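You operate a simulated robot arm through the tools that you are given. There is no shell and no other tool. Be economical: measure what you need, move in short steps, check, and stop when the job is done.

The job below is to be done with a simulated robot arm. You get a single attempt, and the scene is never put back.

JOB
Slide the feed mode switch to the trim card's mode and run some wire that way.
Fine: 2-step is held down, 4-step is tapped on and off; feeder door stays shut; no slip; power off after.

It is judged by the outcome, as a careful person would: the job done as asked, and still so three seconds after it is handed in. It fails if anything else is knocked over, pushed out of place, dropped, spilled or broken.

ROBOT AND FRAMES
A 7-joint arm with a two-finger parallel gripper, fixed in place. Base frame: the origin is at the foot of the arm, x ahead of it, y to its left, z up. Readings come in mm, rad, newtons and seconds.
With the tool pointing down near the work surface it reaches from about 100 to 580 mm from the base axis. Its first joint turns from -2.007 to 2.007 rad. Payload 3.91 kg.
The TCP is the grasp point between the finger pads, 30 mm short of the fingertips. In the tool frame z runs along the fingers and y along their closing line. Largest opening 110 mm; finger width 20, thickness 10; the body of the gripper, 48 by 112 mm, starts 55 mm behind the TCP.
Orientation is that of the tool frame in the base frame, as [roll, pitch, yaw] about the fixed x, y, z axes, in that order (R = Rz(yaw) Ry(pitch) Rx(roll)). With the fingers straight down and closing along the base's y, the tool's x points along the base's -x, its y along +y and its z along -z.

CONTROLS
- The arm moves only by the tool servo_tool. Its argument "plan" is a list of rows, each a list of 7 numbers: the closure in counts, from 0 (fully open) to 255 (shut), then the shift along the tool's x, y, z in cm, then the turn, a rotation vector about the tool's x, y, z in rad. In form: [[gripper, x, y, z, wx, wy, wz], ...]. A call has 1 to 20 rows; each row is the pose to reach, as a shift and turn from the pose commanded when the call began, along the tool's axes at that moment. Rows are played at 5 a second. More than 50 mm and 0.15 rad between two rows, or a gripper value outside its range, and nothing of the call is played. Where a pose cannot be reached the arm comes as near as it can. A force on the tool above 40 N (or 10 N above the force at the start of the call, whichever is more), or a blocked arm, ends the call early, and 0.2 s more pass. Each finger travels about 108 mm/s and halts on what it meets, pressing with about 23 N; the grip force reading is that of the motor and also rises with nothing between the fingers. The clock runs only during rows and for 0.2 s after the last one: add rows that repeat a pose to give the fingers time. The reply holds the time, the measured pose of the TCP, the force on the tool along the base axes, the opening and the grip force, in the units named above and with some noise, with the torque about the TCP (base axes, N m) and any sound that the robot's microphone picked up, and new pictures: "pictures" is both (left out), scene, wrist or none.
- Cameras (640 x 400 px; columns grow to the right, rows downward): "scene" is fixed at [50.3, 499.2, 1444.4]; the picture's right is [-0.63, -0.78, 0.00], its down [0.28, -0.23, -0.93] and it looks along [0.73, -0.58, 0.37] (base axes); focal length 214 px, centre (320, 200). "wrist" rides on the gripper at [72, 17, -103] in the tool frame; the picture's right is [-0.23, 0.97, 0.00], its down [-0.76, -0.18, -0.62] and it looks along [-0.61, -0.14, 0.78] (tool axes); focal length 222 px, centre (320, 200). There is no depth. A picture from a camera that has moved, and an enlarged one, comes with that camera's place and axes in the base frame and with its lens.
- raise_lower(by): slides the trunk up (or, below 0, down) by that many mm; the arm rides with it, the base frame stays. It gives what a move gives, with no picture.
- close_up(camera, box): a new picture of the part [left, top, right, bottom] of that camera's present view, enlarged. It takes no simulated time.
- job_done(): hands the job in; it is judged then, once.

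Go step by step. Nothing tells you positions but the pictures and the camera data: compare them with the known pose of the tool, close in by small moves and look again before you grip or let go. The budget is 120 turns and 200 pictures, counting those below and the enlarged ones. Unless the task says otherwise, let go and move clear before handing in, and close with one line.

The tools are called as a command line: name --pt "numbers of a row" for each row, then --argument value for the rest, lists and objects as JSON in quotes. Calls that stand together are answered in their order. servo_tool: Moves the arm, as the interface text tells. Its arguments: {"type":"object","properties":{"plan":{"type":"array","items":{"type":"array","items":{"type":"number"}}},"pictures":{"type":"string","enum":["both","scene","wrist","none"]}},"required":["plan"]} The other tools are called the same way: raise_lower (by) slides the trunk up or down; close_up (camera, box) takes an enlarged picture of a part of a camera's view; job_done () hands the job in.

At the start:

```text
time: 0.0
eef_pos: [327.1, 227.6, 1614.3]
tcp_rot: [-3.141, 0.001, -3.142]
contact_force: [0.7, 0.6, -0.4]
torque: [0.01, 0.01, -0.02]
gripper_width: 110.0
grasp_force: 0.1
trunk travel left (down, up): [-900.0, 90.0]
```

scene: 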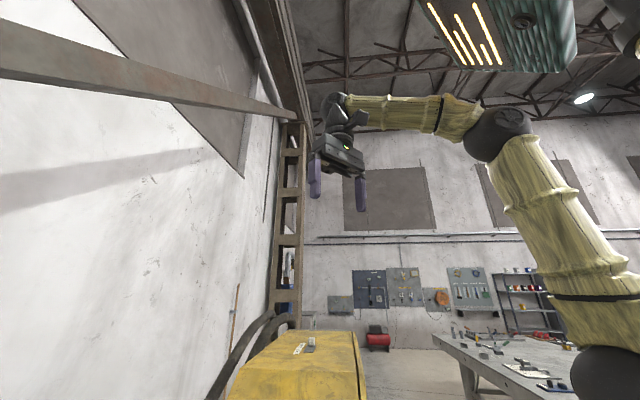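
wrist: 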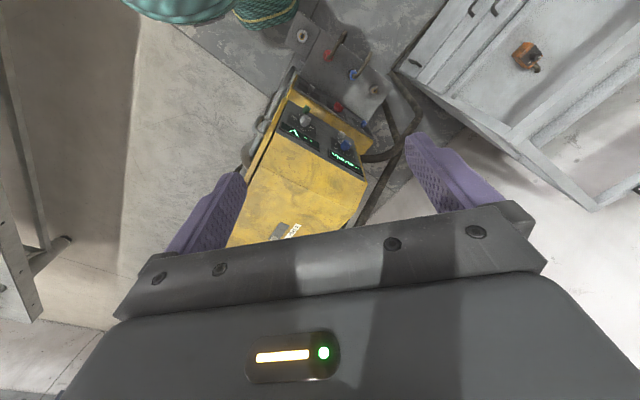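

The yellow wire feeder stands below the raised arm; I see its top and a front panel in the wrist view. I'll enlarge both views first.

close_up --camera "wrist" --box '[220, 60, 400, 260]'

close_up --camera "scene" --box '[220, 300, 400, 400]'

```text
2.00 times, centred on (310, 160) of wrist
camera zoom: at [255.7, 246.4, 1718.9], right [0.23, 0.97, 0.0], down [0.76, -0.18, 0.62], along [0.61, -0.14, -0.78], focal length 444 px, centre (340, 280)
```

zoom: 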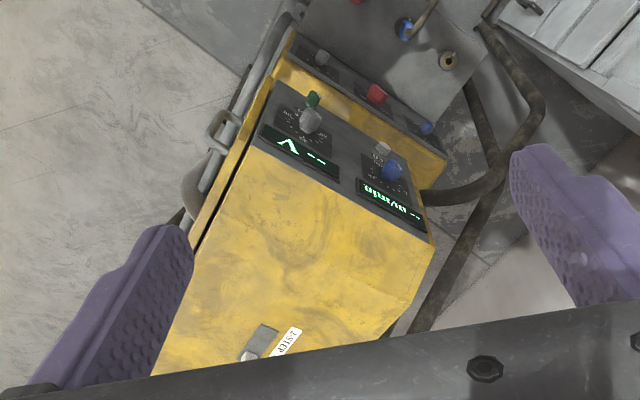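

```text
3.56 times, centred on (310, 350) of scene
camera zoom: at [50.3, 499.2, 1444.4], right [-0.63, -0.78, 0.0], down [0.28, -0.23, -0.93], along [0.73, -0.58, 0.37], focal length 763 px, centre (356, -333)
```

zoom: 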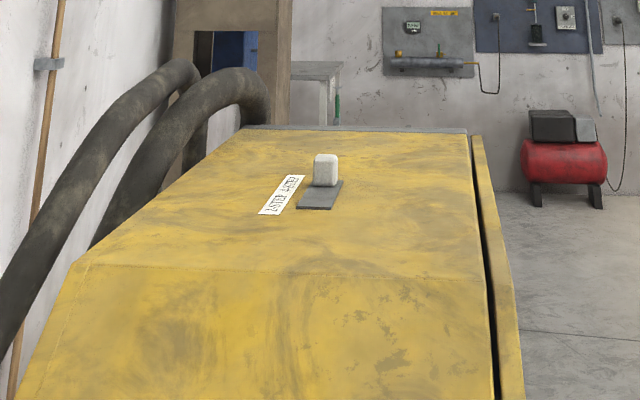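

The switch knob sits on the feeder's top near (724, 0, 1265), and the panel faces the robot. I'll look for the trim card and the trigger.

close_up --camera "wrist" --box '[270, 0, 430, 100]'

close_up --camera "wrist" --box '[260, 80, 380, 180]'

close_up --camera "scene" --box '[210, 230, 310, 400]'

close_up --camera "scene" --box '[310, 250, 470, 350]'

close_up --camera "scene" --box '[420, 250, 640, 400]'

```text
4.00 times, centred on (350, 50) of wrist
camera zoom: at [255.7, 246.4, 1718.9], right [0.23, 0.97, 0.0], down [0.76, -0.18, 0.62], along [0.61, -0.14, -0.78], focal length 888 px, centre (200, 800)
```

zoom: 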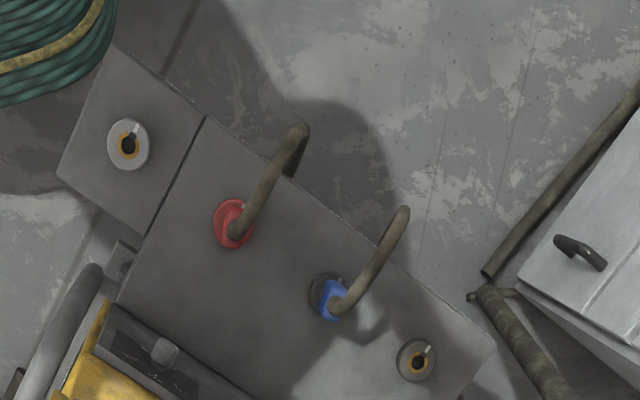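

```text
4.00 times, centred on (320, 130) of wrist
camera zoom: at [255.7, 246.4, 1718.9], right [0.23, 0.97, 0.0], down [0.76, -0.18, 0.62], along [0.61, -0.14, -0.78], focal length 888 px, centre (320, 480)
```

zoom: 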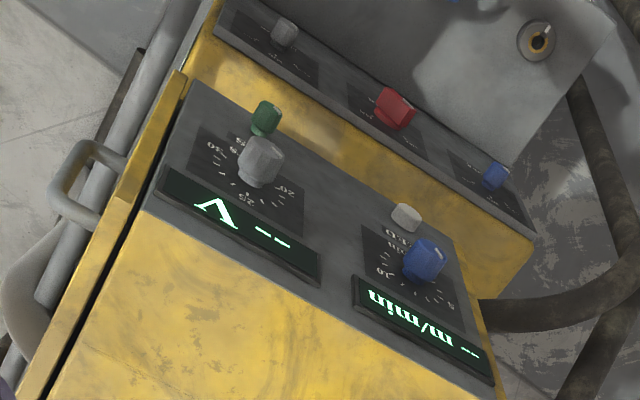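

```text
2.35 times, centred on (260, 315) of scene
camera zoom: at [50.3, 499.2, 1444.4], right [-0.63, -0.78, 0.0], down [0.28, -0.23, -0.93], along [0.73, -0.58, 0.37], focal length 505 px, centre (461, -71)
```

zoom: 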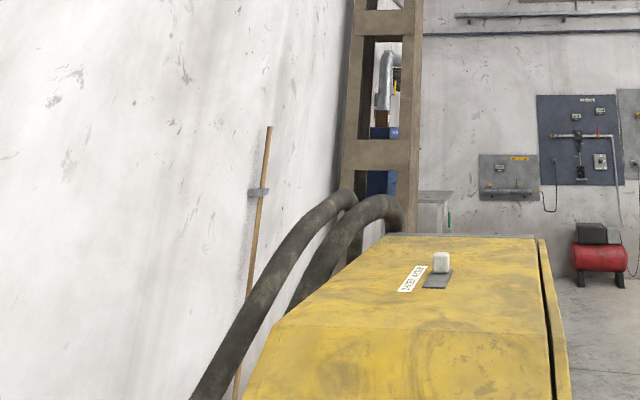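

```text
4.00 times, centred on (390, 300) of scene
camera zoom: at [50.3, 499.2, 1444.4], right [-0.63, -0.78, 0.0], down [0.28, -0.23, -0.93], along [0.73, -0.58, 0.37], focal length 858 px, centre (40, -200)
```

zoom: 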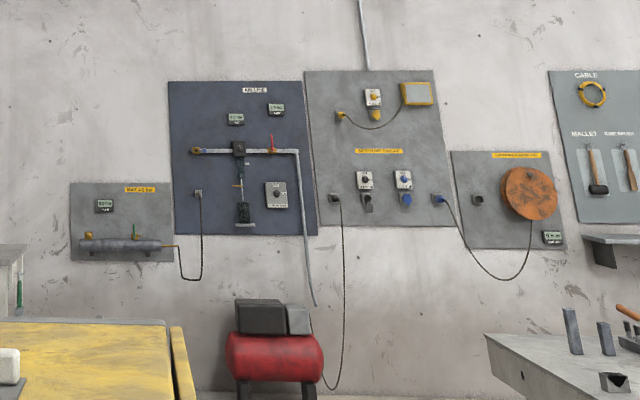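

```text
2.67 times, centred on (530, 325) of scene
camera zoom: at [50.3, 499.2, 1444.4], right [-0.63, -0.78, 0.0], down [0.28, -0.23, -0.93], along [0.73, -0.58, 0.37], focal length 572 px, centre (-240, -133)
```

zoom: 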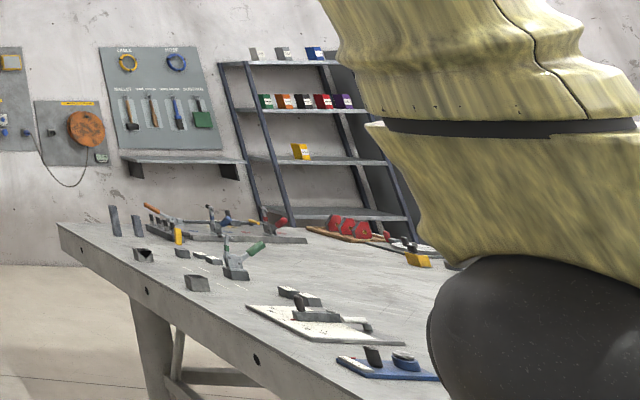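

The panel carries volts and m/min knobs with small buttons; there is no card in sight yet. I'll lower the trunk a bit and look again.

raise_lower --by -200

close_up --camera "wrist" --box '[0, 0, 640, 400]'

```text
time: 2.2
eef_pos: [327.0, 226.8, 1415.1]
tcp_rot: [3.141, 0.0, -3.141]
contact_force: [0.3, -0.9, -0.1]
torque: [0.02, -0.02, -0.03]
gripper_width: 110.0
grasp_force: 0.0
trunk travel left (down, up): [-700.0, 290.0]
```

```text
1.00 times, centred on (320, 200) of wrist (not enlarged: the box is as wide or as high as the picture)
camera zoom: at [255.6, 246.3, 1519.0], right [0.23, 0.97, 0.0], down [0.76, -0.18, 0.62], along [0.61, -0.14, -0.78], focal length 222 px, centre (320, 200)
```

zoom: 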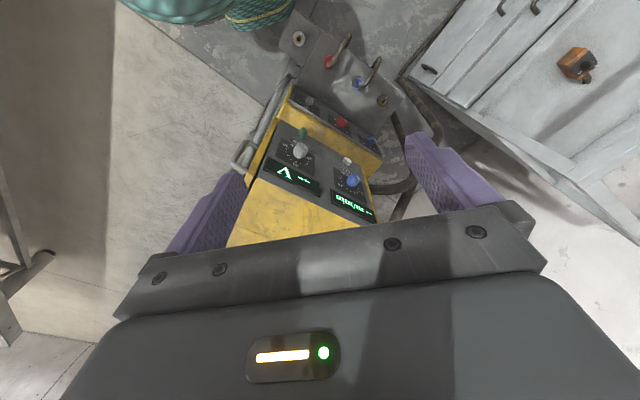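

The volts knob works out near (472, 150, 1042). I'll tilt the tool so the camera looks more level.

servo_tool --pt "0 0 0 0 0 -0.14 0" --pt "0 0 0 0 0 -0.28 0" --pt "0 0 0 0 0 -0.42 0" --pt "0 0 0 0 0 -0.56 0" --pt "0 0 0 0 0 -0.56 0"

```text
time: 3.4
eef_pos: [327.3, 228.2, 1415.0]
tcp_rot: [-3.141, 0.561, -3.142]
contact_force: [-0.4, -1.0, 0.2]
torque: [0.0, -0.03, 0.0]
gripper_width: 110.1
grasp_force: 0.1
trunk travel left (down, up): [-700.0, 290.0]
camera wrist: at [212.0, 246.6, 1464.1], right [0.19, 0.97, 0.12], down [0.31, -0.18, 0.93], along [0.93, -0.14, -0.34], focal length 222 px, centre (320, 200)
```

scene: 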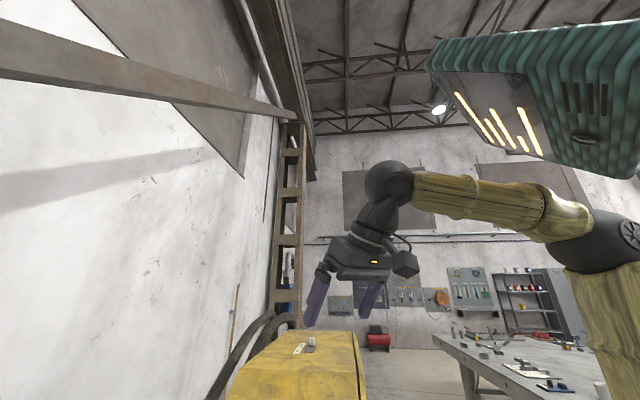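
wrist: 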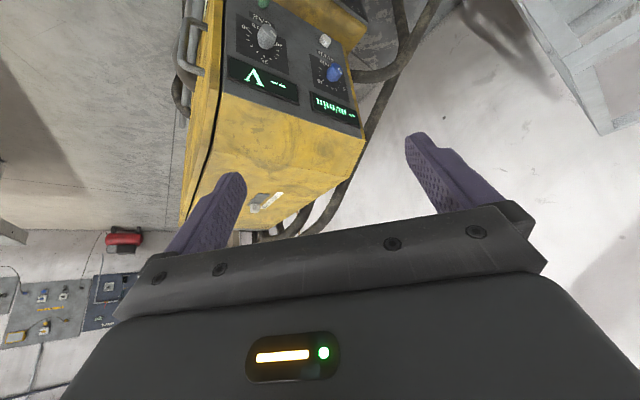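

The switch refines to about (705, 12, 1268) and the door is on the right side of the box. I'll back off and lower to look at the panel and below it.

servo_tool --pt "0 3.4 0 -2.1 0 0 0" --pt "0 6.8 0 -4.2 0 0 0" --pt "0 6.8 0 -4.2 0 0 0" --pictures "none"

raise_lower --by -200

close_up --camera "wrist" --box '[0, 0, 640, 400]'

close_up --camera "wrist" --box '[160, 0, 400, 150]'

```text
time: 4.2
eef_pos: [245.4, 228.4, 1412.4]
tcp_rot: [-3.141, 0.561, 3.14]
contact_force: [0.2, 0.8, 0.7]
torque: [-0.01, 0.01, -0.01]
gripper_width: 110.1
grasp_force: 0.1
trunk travel left (down, up): [-700.0, 290.0]
```

```text
time: 6.3
eef_pos: [246.1, 229.0, 1213.5]
tcp_rot: [-3.141, 0.559, 3.142]
contact_force: [0.5, 1.1, -0.6]
torque: [0.0, 0.01, -0.02]
gripper_width: 110.0
grasp_force: 0.0
trunk travel left (down, up): [-500.0, 490.0]
```

```text
1.00 times, centred on (320, 200) of wrist (not enlarged: the box is as wide or as high as the picture)
camera zoom: at [130.4, 247.8, 1263.0], right [0.19, 0.97, 0.12], down [0.31, -0.18, 0.93], along [0.93, -0.14, -0.34], focal length 222 px, centre (320, 200)
```

zoom: 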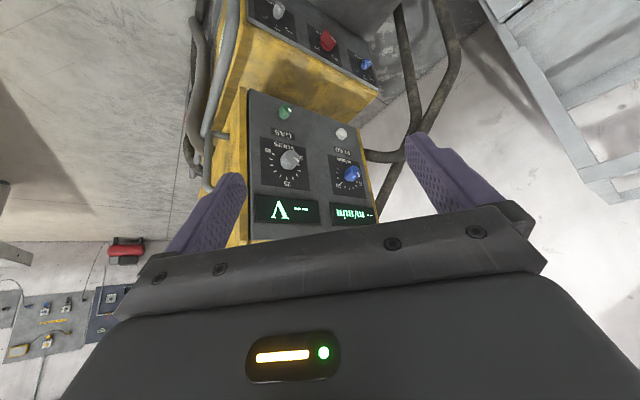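

```text
2.67 times, centred on (280, 75) of wrist
camera zoom: at [130.4, 247.8, 1263.0], right [0.19, 0.97, 0.12], down [0.31, -0.18, 0.93], along [0.93, -0.14, -0.34], focal length 592 px, centre (427, 533)
```

zoom: 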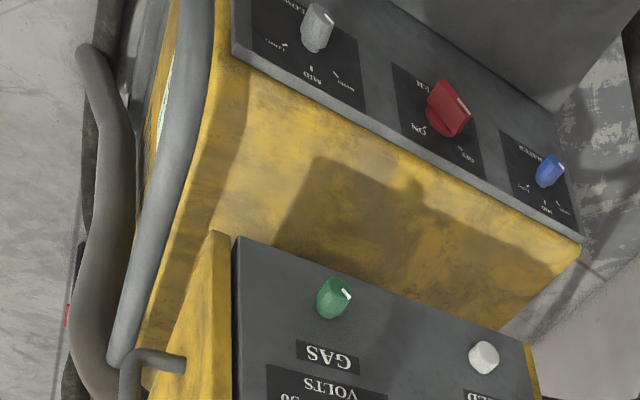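

I see GAS, a white button labelled ..ED, volts/speed knobs, and a red POWER knob below. I'll lower further for a straight look.

raise_lower --by -160

close_up --camera "wrist" --box '[0, 0, 640, 400]'

close_up --camera "wrist" --box '[220, 40, 400, 240]'

close_up --camera "wrist" --box '[180, 0, 400, 130]'

```text
time: 8.2
eef_pos: [246.7, 229.5, 1050.6]
tcp_rot: [-3.11, 0.545, -3.125]
contact_force: [0.2, -0.2, 0.8]
torque: [0.02, 0.02, 0.03]
gripper_width: 110.3
grasp_force: 0.1
trunk travel left (down, up): [-340.0, 650.0]
```

```text
1.00 times, centred on (320, 200) of wrist (not enlarged: the box is as wide or as high as the picture)
camera zoom: at [132.3, 249.6, 1102.6], right [0.19, 0.98, 0.09], down [0.33, -0.15, 0.93], along [0.92, -0.15, -0.35], focal length 222 px, centre (320, 200)
```

zoom: 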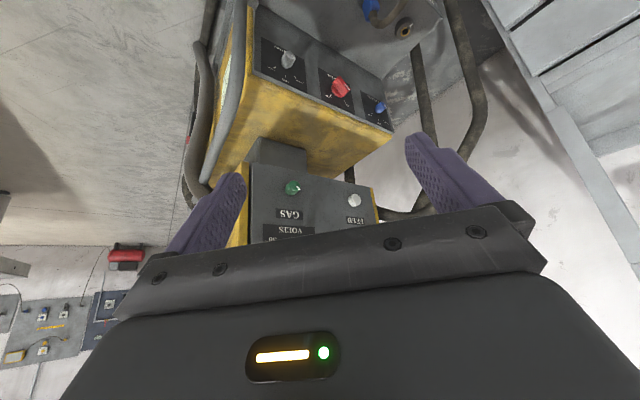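

```text
2.00 times, centred on (310, 140) of wrist
camera zoom: at [132.3, 249.6, 1102.6], right [0.19, 0.98, 0.09], down [0.33, -0.15, 0.93], along [0.92, -0.15, -0.35], focal length 444 px, centre (340, 320)
```

zoom: 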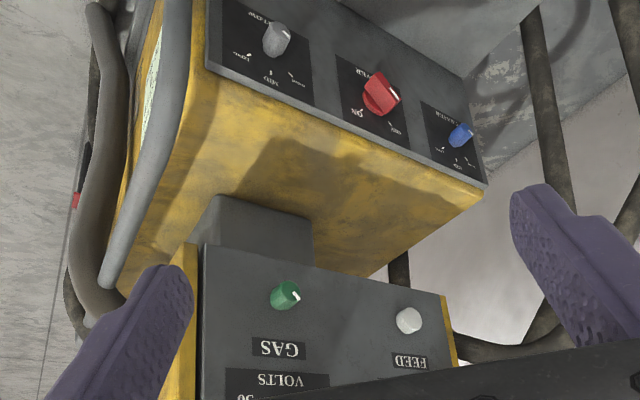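

```text
2.91 times, centred on (290, 65) of wrist
camera zoom: at [132.3, 249.6, 1102.6], right [0.19, 0.98, 0.09], down [0.33, -0.15, 0.93], along [0.92, -0.15, -0.35], focal length 646 px, centre (407, 593)
```

zoom: 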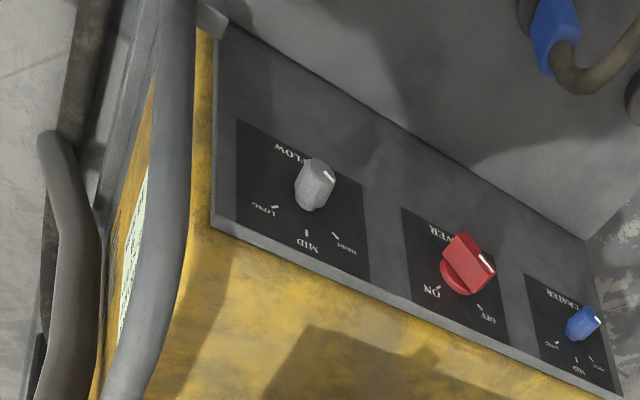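

The white button is FEED, and a pale card is stuck on the power source's right side, so I'll swing the tool round to the right to read it.

servo_tool --pt "0 0 -4.5 0 -0.0265 0 -0.0424" --pt "0 0 -9 0 -0.053 0 -0.085" --pt "0 0 -13.5 0 -0.0795 0 -0.127" --pt "0 0 -18 0 -0.106 0 -0.17" --pt "0 0 -22.5 0 -0.1325 0 -0.212" --pt "0 0 -27 0 -0.159 0 -0.254" --pt "0 0 -31.5 0 -0.1855 0 -0.297" --pt "0 0 -36 0 -0.212 0 -0.339" --pt "0 0 -40.5 0 -0.2385 0 -0.381" --pt "0 0 -45 0 -0.265 0 -0.424" --pt "0 0 -45 0 -0.265 0 -0.424"

```text
time: 9.9
eef_pos: [263.4, 165.7, 903.0]
tcp_rot: [2.753, 0.294, -2.302]
contact_force: [-0.2, -0.1, -0.4]
torque: [0.03, 0.0, 0.03]
gripper_width: 110.1
grasp_force: 0.0
out of reach, approached as far as the arm can: row 1, 2, 3, 4, 5, 6, 7, 8
trunk travel left (down, up): [-340.0, 650.0]
stopped in row 8: the arm was blocked; the commanded pose is now the measured one
camera wrist: at [215.2, 78.1, 980.6], right [-0.6, 0.68, 0.42], down [0.69, 0.17, 0.71], along [0.42, 0.71, -0.57], focal length 222 px, centre (320, 200)
```

scene: 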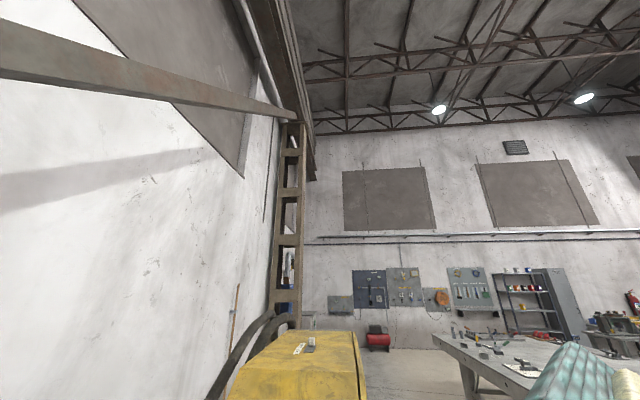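
wrist: 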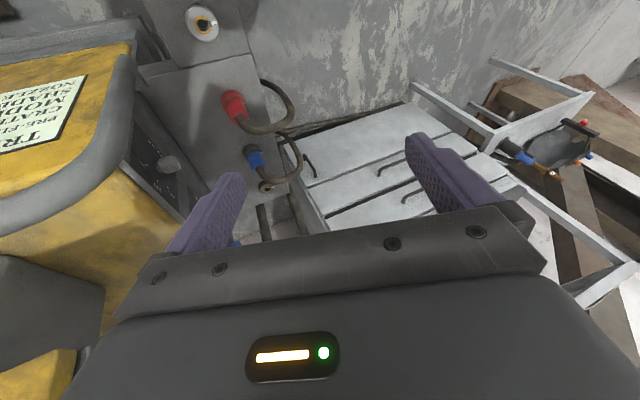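

The arm got near a limit and twisted, but the trim card is now in view at upper left. I'll read it.

close_up --camera "wrist" --box '[0, 50, 140, 170]'

```text
3.33 times, centred on (70, 110) of wrist
camera zoom: at [215.2, 78.1, 980.6], right [-0.6, 0.68, 0.42], down [0.69, 0.17, 0.71], along [0.42, 0.71, -0.57], focal length 740 px, centre (1153, 500)
```

zoom: 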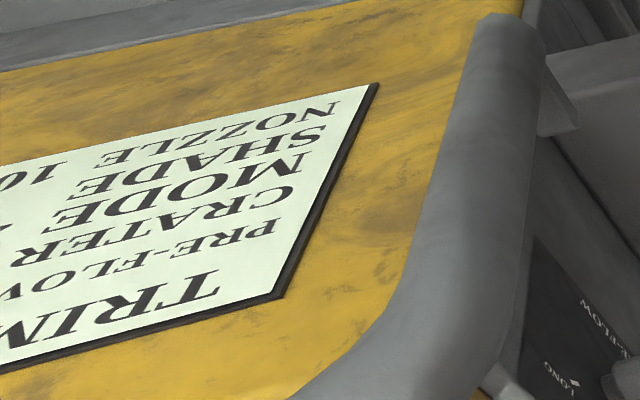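

The mode value is cut off on the left; I'll turn the camera back toward it.

servo_tool --pt "0 0 0 0 0.039 -0.048 0.118" --pt "0 0 0 0 0.077 -0.096 0.236" --pt "0 0 0 0 0.116 -0.144 0.354" --pt "0 0 0 0 0.116 -0.144 0.354"

```text
time: 10.9
eef_pos: [288.1, 181.1, 888.6]
tcp_rot: [2.753, 0.265, -2.684]
contact_force: [0.1, 1.0, 1.4]
torque: [-0.03, 0.04, 0.0]
gripper_width: 110.0
grasp_force: 0.1
out of reach, approached as far as the arm can: row 1, 2, 3, 4
trunk travel left (down, up): [-340.0, 650.0]
camera wrist: at [212.4, 119.3, 968.4], right [-0.29, 0.86, 0.42], down [0.72, -0.09, 0.69], along [0.64, 0.5, -0.59], focal length 222 px, centre (320, 200)
```

scene: 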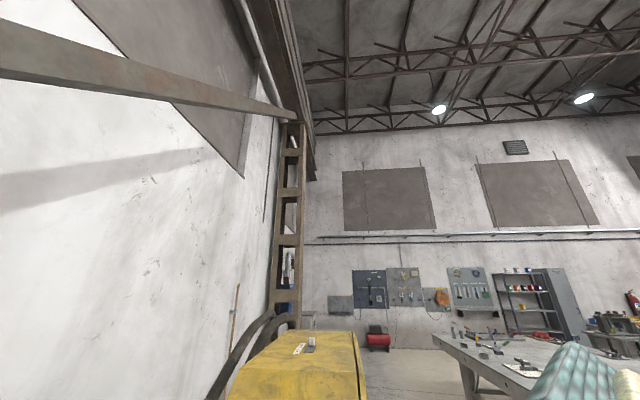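
wrist: 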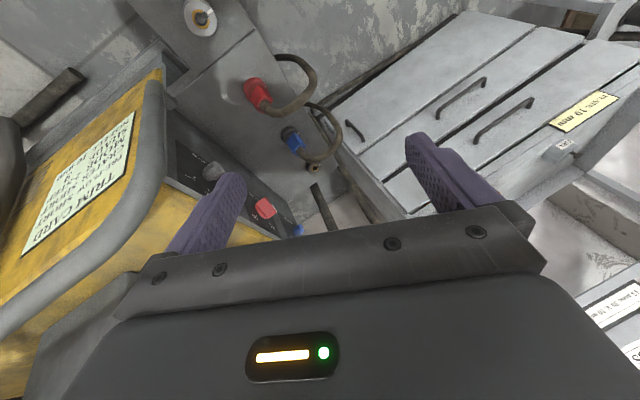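

close_up --camera "wrist" --box '[10, 100, 150, 260]'

close_up --camera "wrist" --box '[70, 110, 140, 180]'

close_up --camera "wrist" --box '[160, 130, 320, 240]'

```text
2.50 times, centred on (80, 180) of wrist
camera zoom: at [212.4, 119.3, 968.4], right [-0.29, 0.86, 0.42], down [0.72, -0.09, 0.69], along [0.64, 0.5, -0.59], focal length 555 px, centre (920, 250)
```

zoom: 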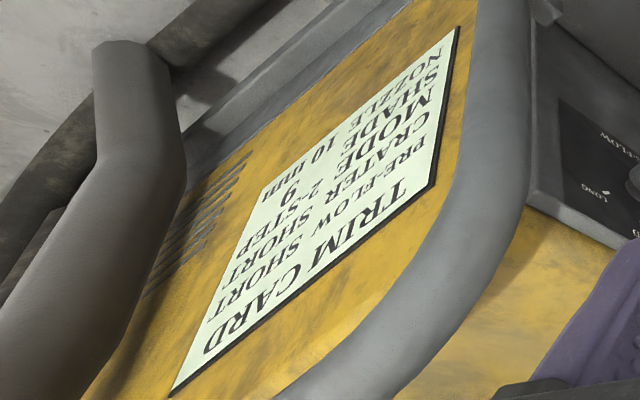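

```text
5.71 times, centred on (105, 145) of wrist
camera zoom: at [212.4, 119.3, 968.4], right [-0.29, 0.86, 0.42], down [0.72, -0.09, 0.69], along [0.64, 0.5, -0.59], focal length 1269 px, centre (1549, 514)
```

zoom: 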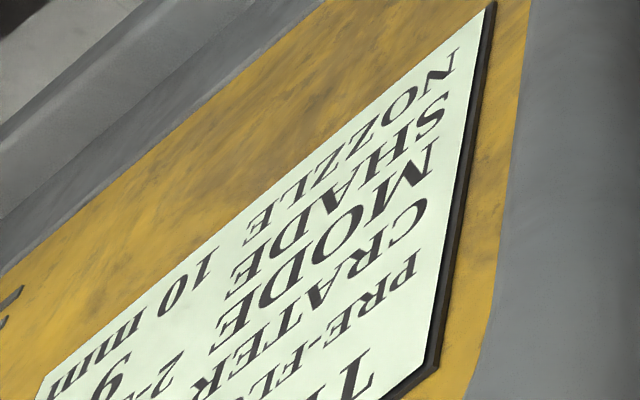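

```text
3.64 times, centred on (240, 185) of wrist
camera zoom: at [212.4, 119.3, 968.4], right [-0.29, 0.86, 0.42], down [0.72, -0.09, 0.69], along [0.64, 0.5, -0.59], focal length 808 px, centre (611, 254)
```

zoom: 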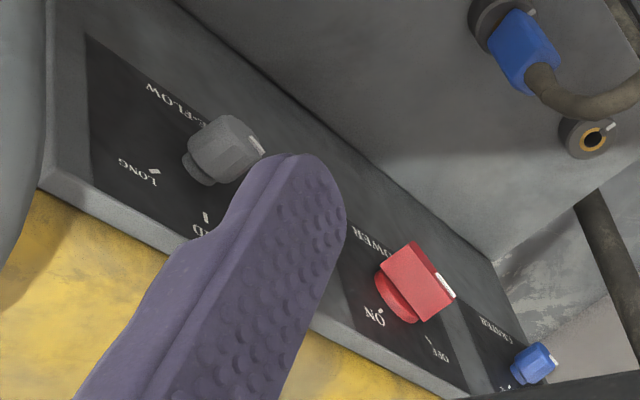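

The card says MODE 2-STEP, and the red POWER knob's mark points to OFF at present. The switch seems to sit at the far (4-STEP) end, so I'll raise the trunk and set the arm up for the switch.

raise_lower --by 400

close_up --camera "wrist" --box '[0, 0, 640, 400]'

```text
time: 14.7
eef_pos: [291.6, 178.2, 1292.4]
tcp_rot: [2.759, 0.324, -2.697]
contact_force: [0.3, 0.0, 0.5]
torque: [-0.01, 0.01, 0.0]
gripper_width: 109.9
grasp_force: 0.0
trunk travel left (down, up): [-740.0, 250.0]
```

```text
1.00 times, centred on (320, 200) of wrist (not enlarged: the box is as wide or as high as the picture)
camera zoom: at [210.2, 115.3, 1366.9], right [-0.3, 0.86, 0.42], down [0.68, -0.12, 0.73], along [0.67, 0.5, -0.54], focal length 222 px, centre (320, 200)
```

zoom: 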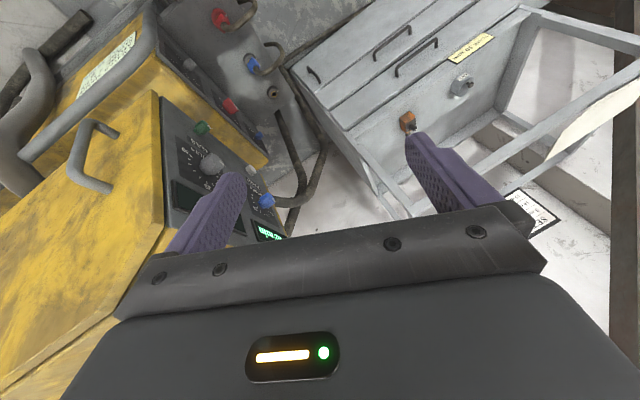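

Now I raise the tool and turn it to face along the feeder, tilted forward.

servo_tool --pt "0 -1.53 -0.79 -1.63 0.087 -0.047 0.092" --pt "0 -3.07 -1.58 -3.27 0.175 -0.094 0.184" --pt "0 -4.6 -2.37 -4.9 0.262 -0.141 0.276" --pt "0 -6.13 -3.16 -6.53 0.35 -0.188 0.368" --pt "0 -7.67 -3.94 -8.17 0.437 -0.234 0.459" --pt "0 -9.2 -4.73 -9.8 0.525 -0.281 0.551" --pt "0 -10.7 -5.52 -11.4 0.612 -0.328 0.643" --pt "0 -12.3 -6.3 -13.1 0.7 -0.375 0.735" --pt "0 -13.8 -7.1 -14.7 0.787 -0.422 0.827" --pt "0 -13.8 -7.1 -14.7 0.787 -0.422 0.827"

```text
time: 16.9
eef_pos: [430.1, 111.5, 1442.3]
tcp_rot: [3.138, 0.596, 2.608]
contact_force: [0.4, 0.1, 0.0]
torque: [0.0, -0.01, 0.0]
gripper_width: 110.0
grasp_force: 0.0
out of reach, approached as far as the arm can: row 1, 2
trunk travel left (down, up): [-740.0, 250.0]
camera wrist: at [336.4, 186.5, 1487.1], right [0.65, 0.74, 0.13], down [0.15, -0.3, 0.94], along [0.74, -0.6, -0.31], focal length 222 px, centre (320, 200)
```

scene: 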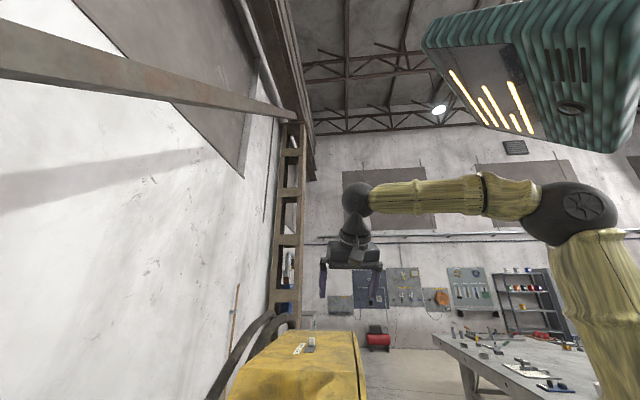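
wrist: 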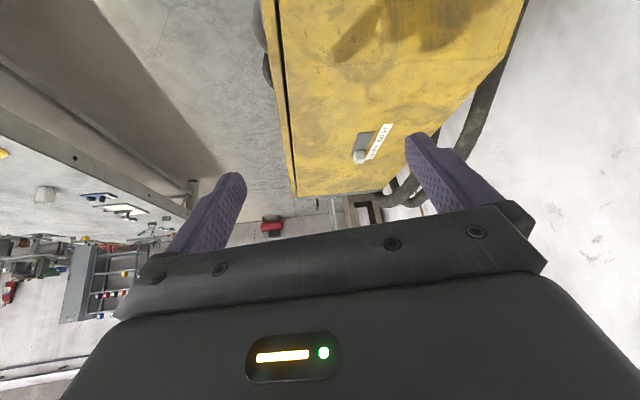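

close_up --camera "wrist" --box '[320, 110, 420, 180]'

close_up --camera "scene" --box '[285, 330, 325, 360]'

```text
5.71 times, centred on (370, 145) of wrist
camera zoom: at [336.4, 186.5, 1487.1], right [0.65, 0.74, 0.13], down [0.15, -0.3, 0.94], along [0.74, -0.6, -0.31], focal length 1269 px, centre (34, 514)
```

zoom: 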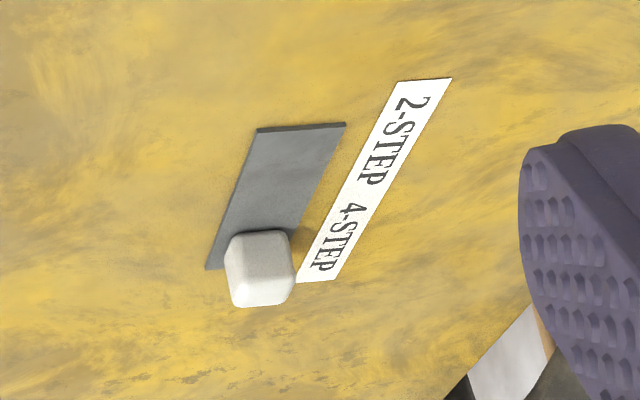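

```text
13.33 times, centred on (305, 345) of scene
camera zoom: at [50.3, 499.2, 1444.4], right [-0.63, -0.78, 0.0], down [0.28, -0.23, -0.93], along [0.73, -0.58, 0.37], focal length 2860 px, centre (520, -1733)
```

zoom: 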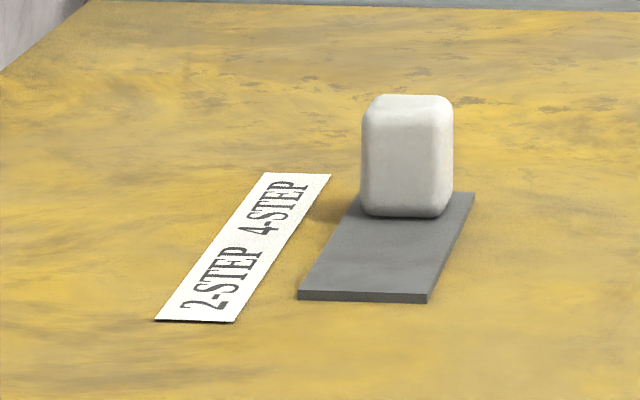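

The switch is at 4-STEP, knob near (740, -18, 1254–1282), and needs to slide about 60–70 mm toward the robot along a line at -44°. I'll approach above it, aligned with the box.

servo_tool --pt "0 -2.15 0.75 2.96 0.017 -0.013 0.024" --pt "0 -4.29 1.49 5.93 0.033 -0.026 0.049" --pt "0 -6.44 2.24 8.89 0.05 -0.039 0.073" --pt "0 -8.58 2.98 11.85 0.066 -0.052 0.098" --pt "0 -10.7 3.73 14.8 0.083 -0.065 0.122" --pt "0 -12.9 4.48 17.8 0.099 -0.078 0.146" --pt "0 -15.0 5.22 20.7 0.116 -0.091 0.171" --pt "0 -17.16 5.97 23.7 0.132 -0.104 0.195" --pt "0 -17.16 5.97 23.7 0.132 -0.104 0.195"

```text
time: 18.9
eef_pos: [698.2, 21.8, 1342.5]
tcp_rot: [3.122, 0.7, 2.363]
contact_force: [-0.8, -0.1, -0.4]
torque: [0.01, 0.01, 0.01]
gripper_width: 110.2
grasp_force: 0.0
trunk travel left (down, up): [-740.0, 250.0]
camera wrist: at [622.8, 119.8, 1375.3], right [0.8, 0.58, 0.16], down [0.0, -0.26, 0.96], along [0.6, -0.77, -0.21], focal length 222 px, centre (320, 200)
```

scene: 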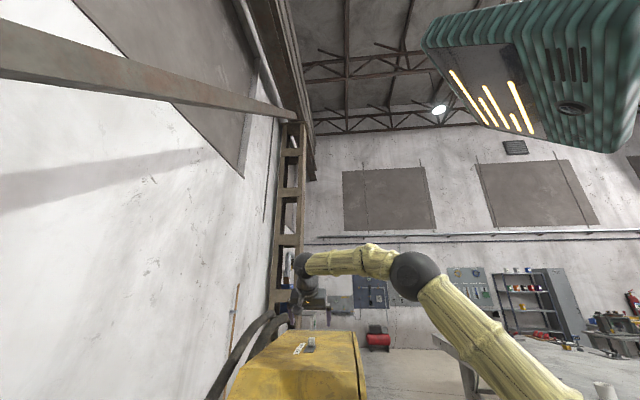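
wrist: 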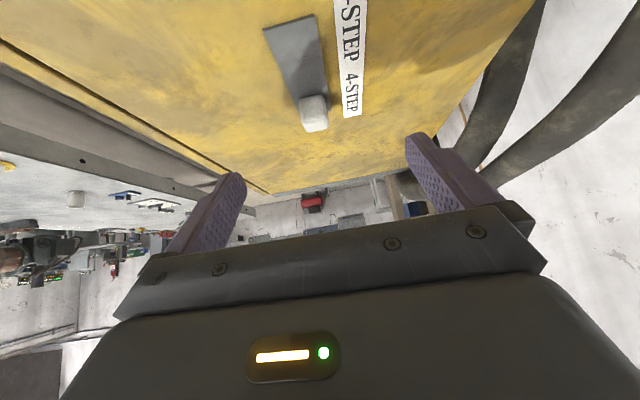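

Reachable. I check the knob's position and shape from here.

close_up --camera "wrist" --box '[250, 0, 400, 150]'

```text
2.67 times, centred on (325, 75) of wrist
camera zoom: at [622.8, 119.8, 1375.3], right [0.8, 0.58, 0.16], down [0.0, -0.26, 0.96], along [0.6, -0.77, -0.21], focal length 592 px, centre (307, 533)
```

zoom: 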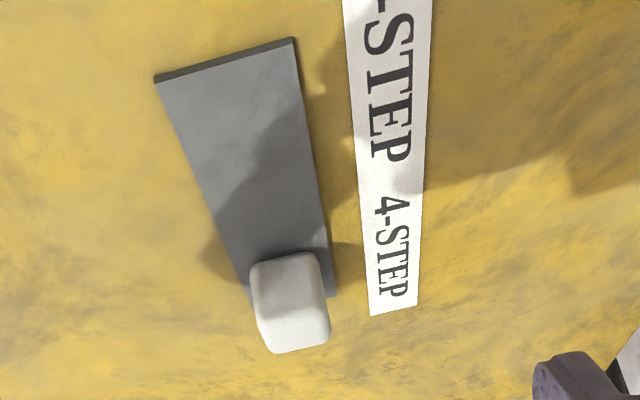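

The box axis is at -45° and knob centre near (735, -12). I go down around it with open fingers and close.

servo_tool --pt "0 0.4 0.21 2.1 0 0 0" --pt "0 0.71 0.21 4.2 0 0 0" --pt "0 0.71 0.21 6.4 0 0 0" --pt "0 0.71 0.21 6.4 0 0 0"

```text
time: 19.9
eef_pos: [725.5, 1.4, 1284.9]
tcp_rot: [3.123, 0.697, 2.366]
contact_force: [0.1, 0.2, 0.0]
torque: [0.01, 0.01, 0.01]
gripper_width: 110.0
grasp_force: 0.1
trunk travel left (down, up): [-740.0, 250.0]
camera wrist: at [649.7, 98.9, 1319.0], right [0.8, 0.58, 0.16], down [0.0, -0.26, 0.96], along [0.6, -0.77, -0.21], focal length 222 px, centre (320, 200)
```

scene: 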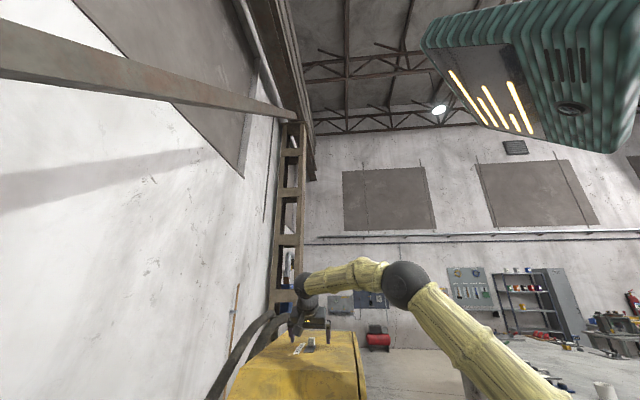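
wrist: 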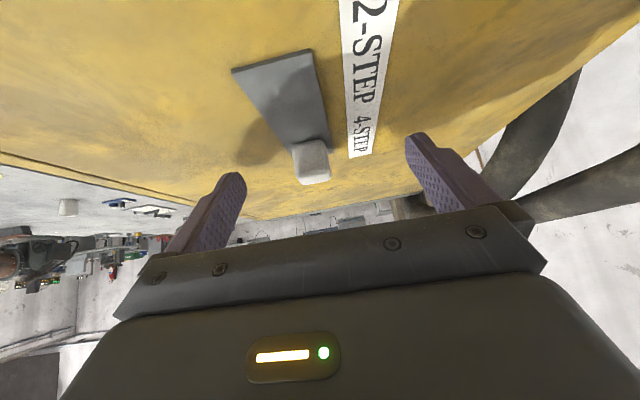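

Centred. I lift by 3 mm and close on the knob.

servo_tool --pt "0 -0.2 0 -0.23 0 0 0" --pt "120 -0.2 0 -0.23 0 0 0" --pt "255 -0.2 0 -0.23 0 0 0" --pt "255 -0.2 0 -0.23 0 0 0" --pt "255 -0.2 0 -0.23 0 0 0" --pt "255 -0.2 0 -0.23 0 0 0"

```text
time: 21.3
eef_pos: [723.5, -2.9, 1289.0]
tcp_rot: [3.123, 0.696, 2.364]
contact_force: [-12.8, -8.9, -6.7]
torque: [-0.39, 0.36, -0.82]
gripper_width: 20.9
grasp_force: 45.0
trunk travel left (down, up): [-740.0, 250.0]
camera wrist: at [647.9, 95.5, 1322.7], right [0.8, 0.58, 0.16], down [0.0, -0.26, 0.96], along [0.6, -0.77, -0.21], focal length 222 px, centre (320, 200)
```

scene: 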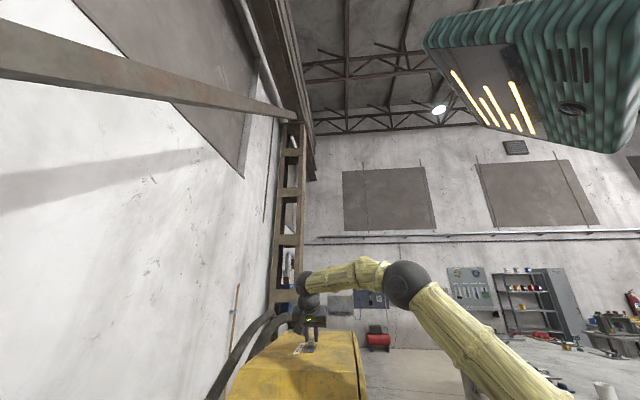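
wrist: 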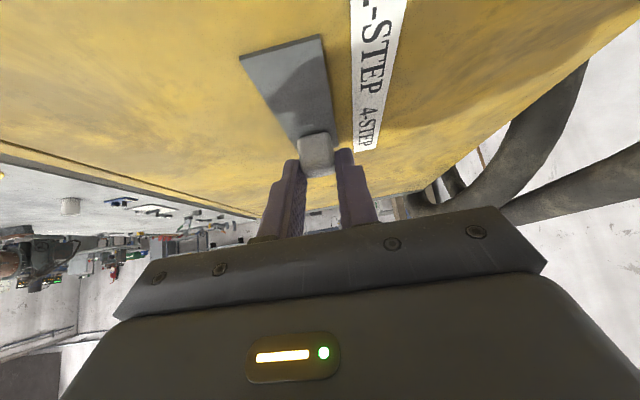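

Gripped (21 mm). I relax the sideways load slightly and slide it 60 mm toward the robot.

servo_tool --pt "255 0 -0.2 0 0 0 0" --pt "255 0.77 -0.2 -0.64 0 0 0" --pt "255 1.53 -0.2 -1.29 0 0 0" --pt "255 2.3 -0.2 -1.93 0 0 0" --pt "255 3.06 -0.2 -2.58 0 0 0" --pt "255 3.83 -0.2 -3.22 0 0 0" --pt "255 4.6 -0.2 -3.86 0 0 0" --pt "255 4.6 -0.2 -3.86 0 0 0"

```text
time: 23.1
eef_pos: [685.9, 36.0, 1289.2]
tcp_rot: [3.121, 0.699, 2.363]
contact_force: [19.5, -23.0, -8.3]
torque: [-1.01, -0.69, -0.62]
gripper_width: 21.2
grasp_force: 45.1
trunk travel left (down, up): [-740.0, 250.0]
camera wrist: at [610.2, 132.9, 1322.7], right [0.8, 0.58, 0.16], down [0.0, -0.26, 0.96], along [0.6, -0.77, -0.21], focal length 222 px, centre (320, 200)
```

scene: 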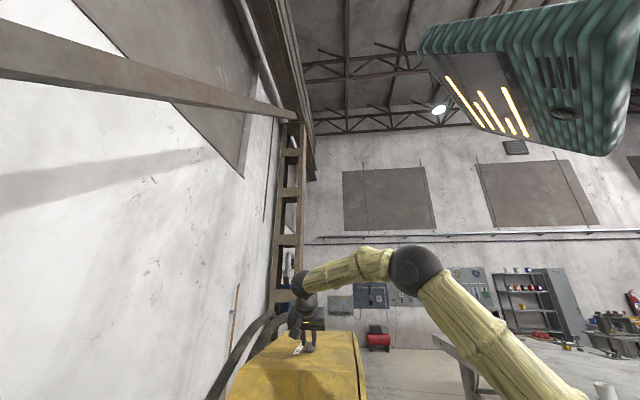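
wrist: 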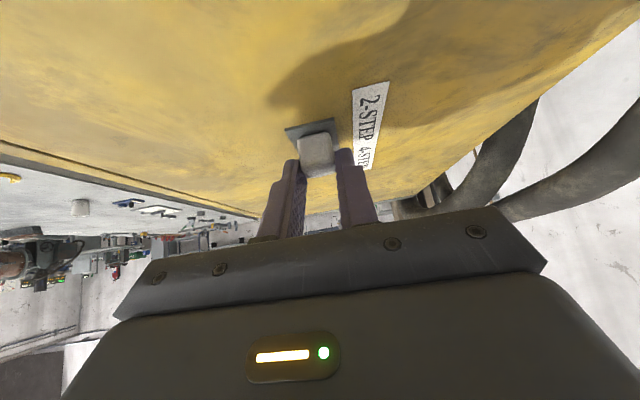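

The knob moved 54 mm and met a stop at the 2-STEP end. I release and back away to check.

servo_tool --pt "255 -0.35 0 0.3 0 0 0" --pt "180 -0.35 0 0.3 0 0 0" --pt "90 -0.35 0 0.3 0 0 0" --pt "60 -0.35 0 0.3 0 0 0" --pt "60 -0.35 0 -2.5 0 0 0" --pt "60 -0.35 0 -6 0 0 0" --pt "60 -0.35 0 -10 0 0 0" --pt "60 -0.35 0 -10 0 0 0" --pictures "none"

close_up --camera "wrist" --box '[220, 0, 440, 180]'

close_up --camera "scene" --box '[285, 330, 325, 360]'

```text
time: 24.9
eef_pos: [636.6, 81.5, 1370.2]
tcp_rot: [3.123, 0.696, 2.368]
contact_force: [-0.6, 0.7, -0.4]
torque: [0.04, -0.06, 0.03]
gripper_width: 83.9
grasp_force: 0.0
trunk travel left (down, up): [-740.0, 250.0]
```

```text
2.22 times, centred on (330, 90) of wrist
camera zoom: at [561.0, 179.9, 1404.0], right [0.8, 0.58, 0.16], down [0.0, -0.26, 0.96], along [0.6, -0.77, -0.21], focal length 494 px, centre (298, 444)
```

zoom: 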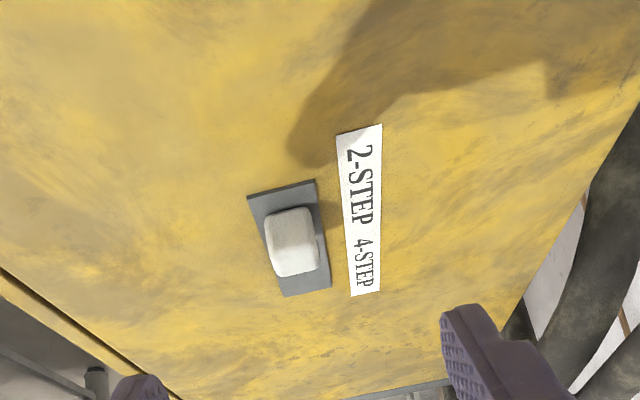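

```text
13.33 times, centred on (305, 345) of scene
camera zoom: at [50.3, 499.2, 1444.4], right [-0.63, -0.78, 0.0], down [0.28, -0.23, -0.93], along [0.73, -0.58, 0.37], focal length 2860 px, centre (520, -1733)
```

zoom: 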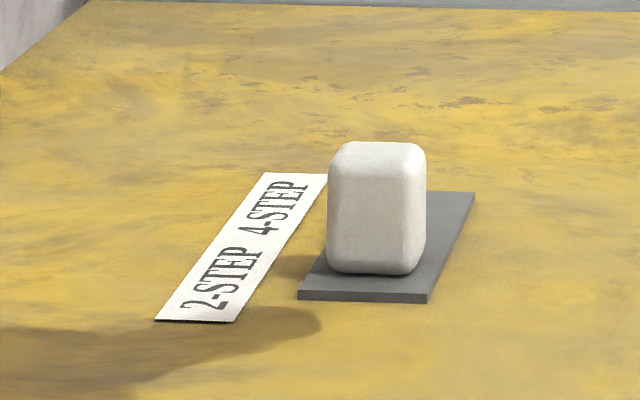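

The knob is toward 2-STEP, but my measurements suggest it might be up to 10 mm short of its end. I'll close the fingers and nudge it from behind to be sure.

servo_tool --pt "255 -1.8 0.1 2.4 0 0.115 0" --pt "255 -3.6 0.2 4.7 0 0.23 0" --pt "255 -5.4 0.25 7.1 0 0.346 0" --pt "255 -5.4 0.25 7.1 0 0.346 0"

```text
time: 25.9
eef_pos: [693.4, 20.6, 1352.2]
tcp_rot: [3.126, 0.353, 2.37]
contact_force: [-1.6, 1.1, 0.3]
torque: [0.0, -0.1, -0.02]
gripper_width: 0.1
grasp_force: 22.8
trunk travel left (down, up): [-740.0, 250.0]
camera wrist: at [630.1, 106.1, 1424.8], right [0.83, 0.55, 0.09], down [0.23, -0.48, 0.85], along [0.51, -0.68, -0.53], focal length 222 px, centre (320, 200)
```

scene: 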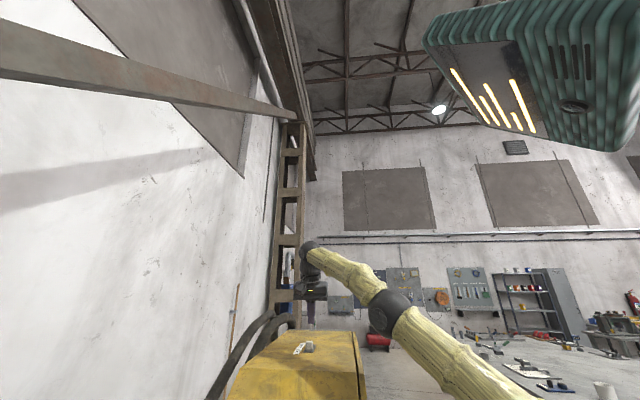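
wrist: 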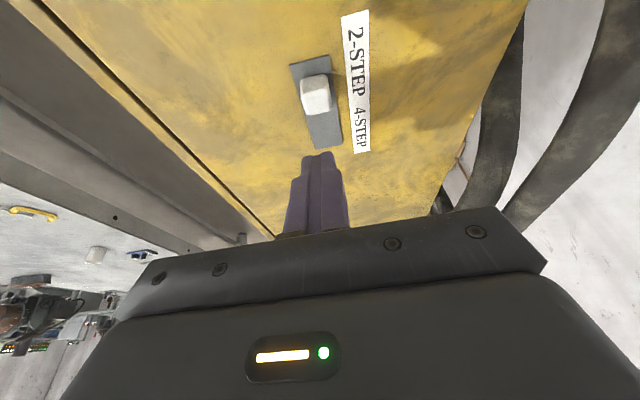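

Now down behind the knob.

servo_tool --pt "255 -0.5 0.35 2.0 0 0 0" --pt "255 -0.5 0.35 4.0 0 0 0" --pt "255 -0.4 0.35 6.0 0 0 0" --pt "255 -0.4 0.35 6.0 0 0 0" --pictures "wrist"

```text
time: 26.9
eef_pos: [721.7, 11.0, 1295.6]
tcp_rot: [3.127, 0.353, 2.372]
contact_force: [0.2, -0.2, -0.1]
torque: [-0.03, 0.0, 0.02]
gripper_width: 0.0
grasp_force: 23.3
out of reach, approached as far as the arm can: row 1
trunk travel left (down, up): [-740.0, 250.0]
camera wrist: at [657.7, 95.4, 1368.0], right [0.83, 0.56, 0.09], down [0.23, -0.48, 0.85], along [0.51, -0.68, -0.53], focal length 222 px, centre (320, 200)
```

wrist: 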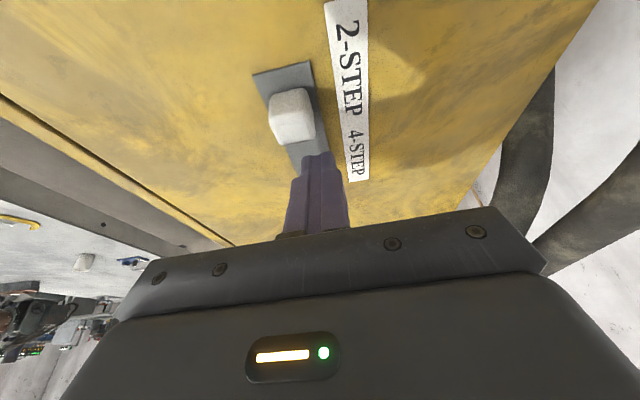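

I align sideways and pull toward the robot in small steps.

servo_tool --pt "255 0 -0.65 0.2 0 0 0" --pt "255 0.47 -0.65 0.03 0 0 0" --pt "255 0.94 -0.65 -0.14 0 0 0" --pt "255 1.41 -0.65 -0.31 0 0 0" --pt "255 1.69 -0.65 -0.42 0 0 0" --pt "255 1.97 -0.65 -0.52 0 0 0" --pt "255 2.25 -0.65 -0.62 0 0 0" --pt "255 2.25 -0.65 -0.62 0 0 0" --pictures "wrist"

```text
time: 28.7
eef_pos: [703.5, 16.3, 1292.7]
tcp_rot: [3.125, 0.355, 2.37]
contact_force: [29.5, -20.2, 14.1]
torque: [-0.48, -0.21, -0.19]
gripper_width: 0.0
grasp_force: 22.6
trunk travel left (down, up): [-740.0, 250.0]
camera wrist: at [640.5, 101.3, 1364.8], right [0.83, 0.55, 0.1], down [0.23, -0.48, 0.85], along [0.51, -0.68, -0.52], focal length 222 px, centre (320, 200)
```

wrist: 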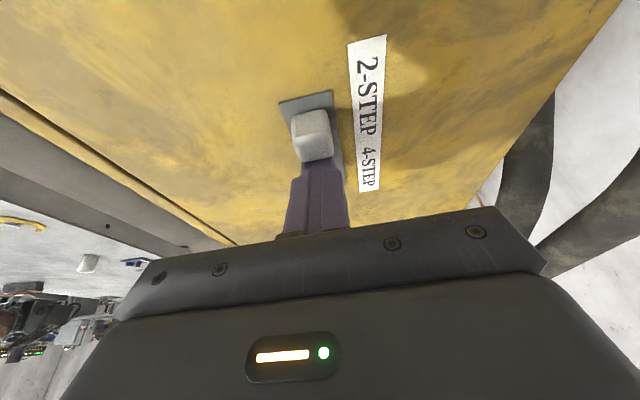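

36 N of resistance with no further travel: the switch is fully at 2-STEP. I back off and lift clear.

servo_tool --pt "255 -1.0 0 0.3 0 0 0" --pt "255 -1.4 0 -1 0 0 0" --pt "255 -1.4 0 -5 0 0 0" --pt "255 -1.4 0 -9 0 0 0" --pt "255 -1.4 0 -9 0 0 0" --pictures "wrist"

close_up --camera "wrist" --box '[260, 0, 400, 160]'

```text
time: 29.9
eef_pos: [681.7, 31.3, 1372.6]
tcp_rot: [3.127, 0.352, 2.372]
contact_force: [-0.4, 0.1, -0.5]
torque: [-0.02, 0.03, -0.03]
gripper_width: 0.0
grasp_force: 23.3
out of reach, approached as far as the arm can: row 4, 5
trunk travel left (down, up): [-740.0, 250.0]
camera wrist: at [617.7, 116.6, 1445.0], right [0.83, 0.56, 0.09], down [0.23, -0.48, 0.84], along [0.51, -0.68, -0.53], focal length 222 px, centre (320, 200)
```

wrist: 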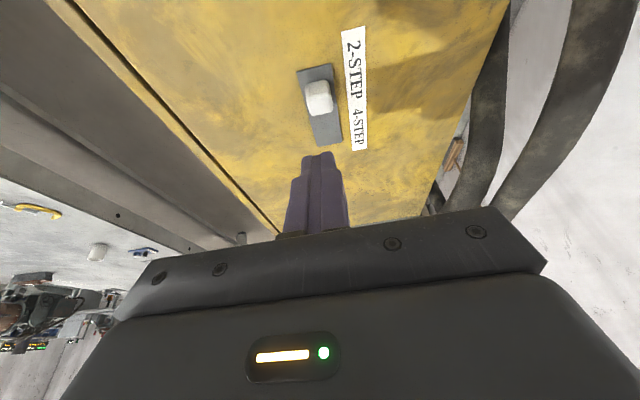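

```text
2.50 times, centred on (330, 80) of wrist
camera zoom: at [617.7, 116.6, 1445.0], right [0.83, 0.56, 0.09], down [0.23, -0.48, 0.84], along [0.51, -0.68, -0.53], focal length 555 px, centre (295, 500)
```

zoom: 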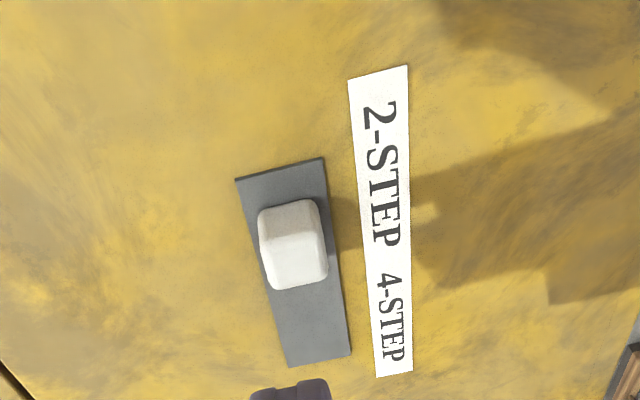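

The switch stays at 2-STEP. Now I retract along the box axis to in front of the panels and lower to look at the POWER knob.

servo_tool --pt "255 4.29 -0.43 -1.57 0 0 0" --pt "255 8.58 -0.87 -3.13 0 0 0" --pt "255 12.87 -1.3 -4.7 0 0 0" --pt "255 17.16 -1.73 -6.27 0 0 0" --pt "255 21.4 -2.17 -7.83 0 0 0" --pt "255 25.7 -2.6 -9.4 0 0 0" --pt "255 30.0 -3.0 -11.0 0 0 0" --pt "255 34.3 -3.5 -12.5 0 0 0" --pt "255 38.6 -3.9 -14.1 0 0 0" --pt "255 38.6 -3.9 -14.1 0 0 0" --pictures "scene"

```text
time: 32.1
eef_pos: [357.7, 286.3, 1370.9]
tcp_rot: [3.126, 0.352, 2.371]
contact_force: [0.1, -0.6, -0.5]
torque: [0.01, 0.01, 0.01]
gripper_width: 0.0
grasp_force: 22.8
out of reach, approached as far as the arm can: row 1, 2, 3
trunk travel left (down, up): [-740.0, 250.0]
```

scene: 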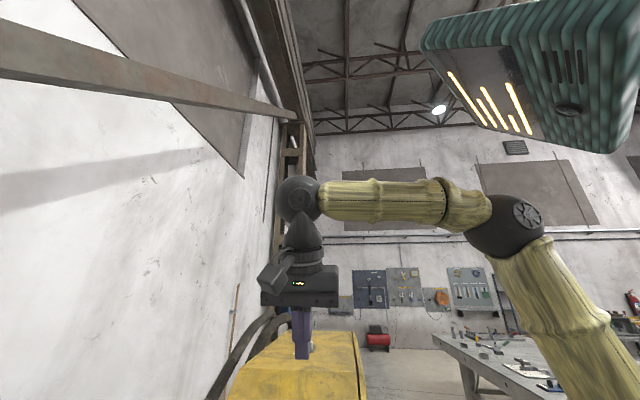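

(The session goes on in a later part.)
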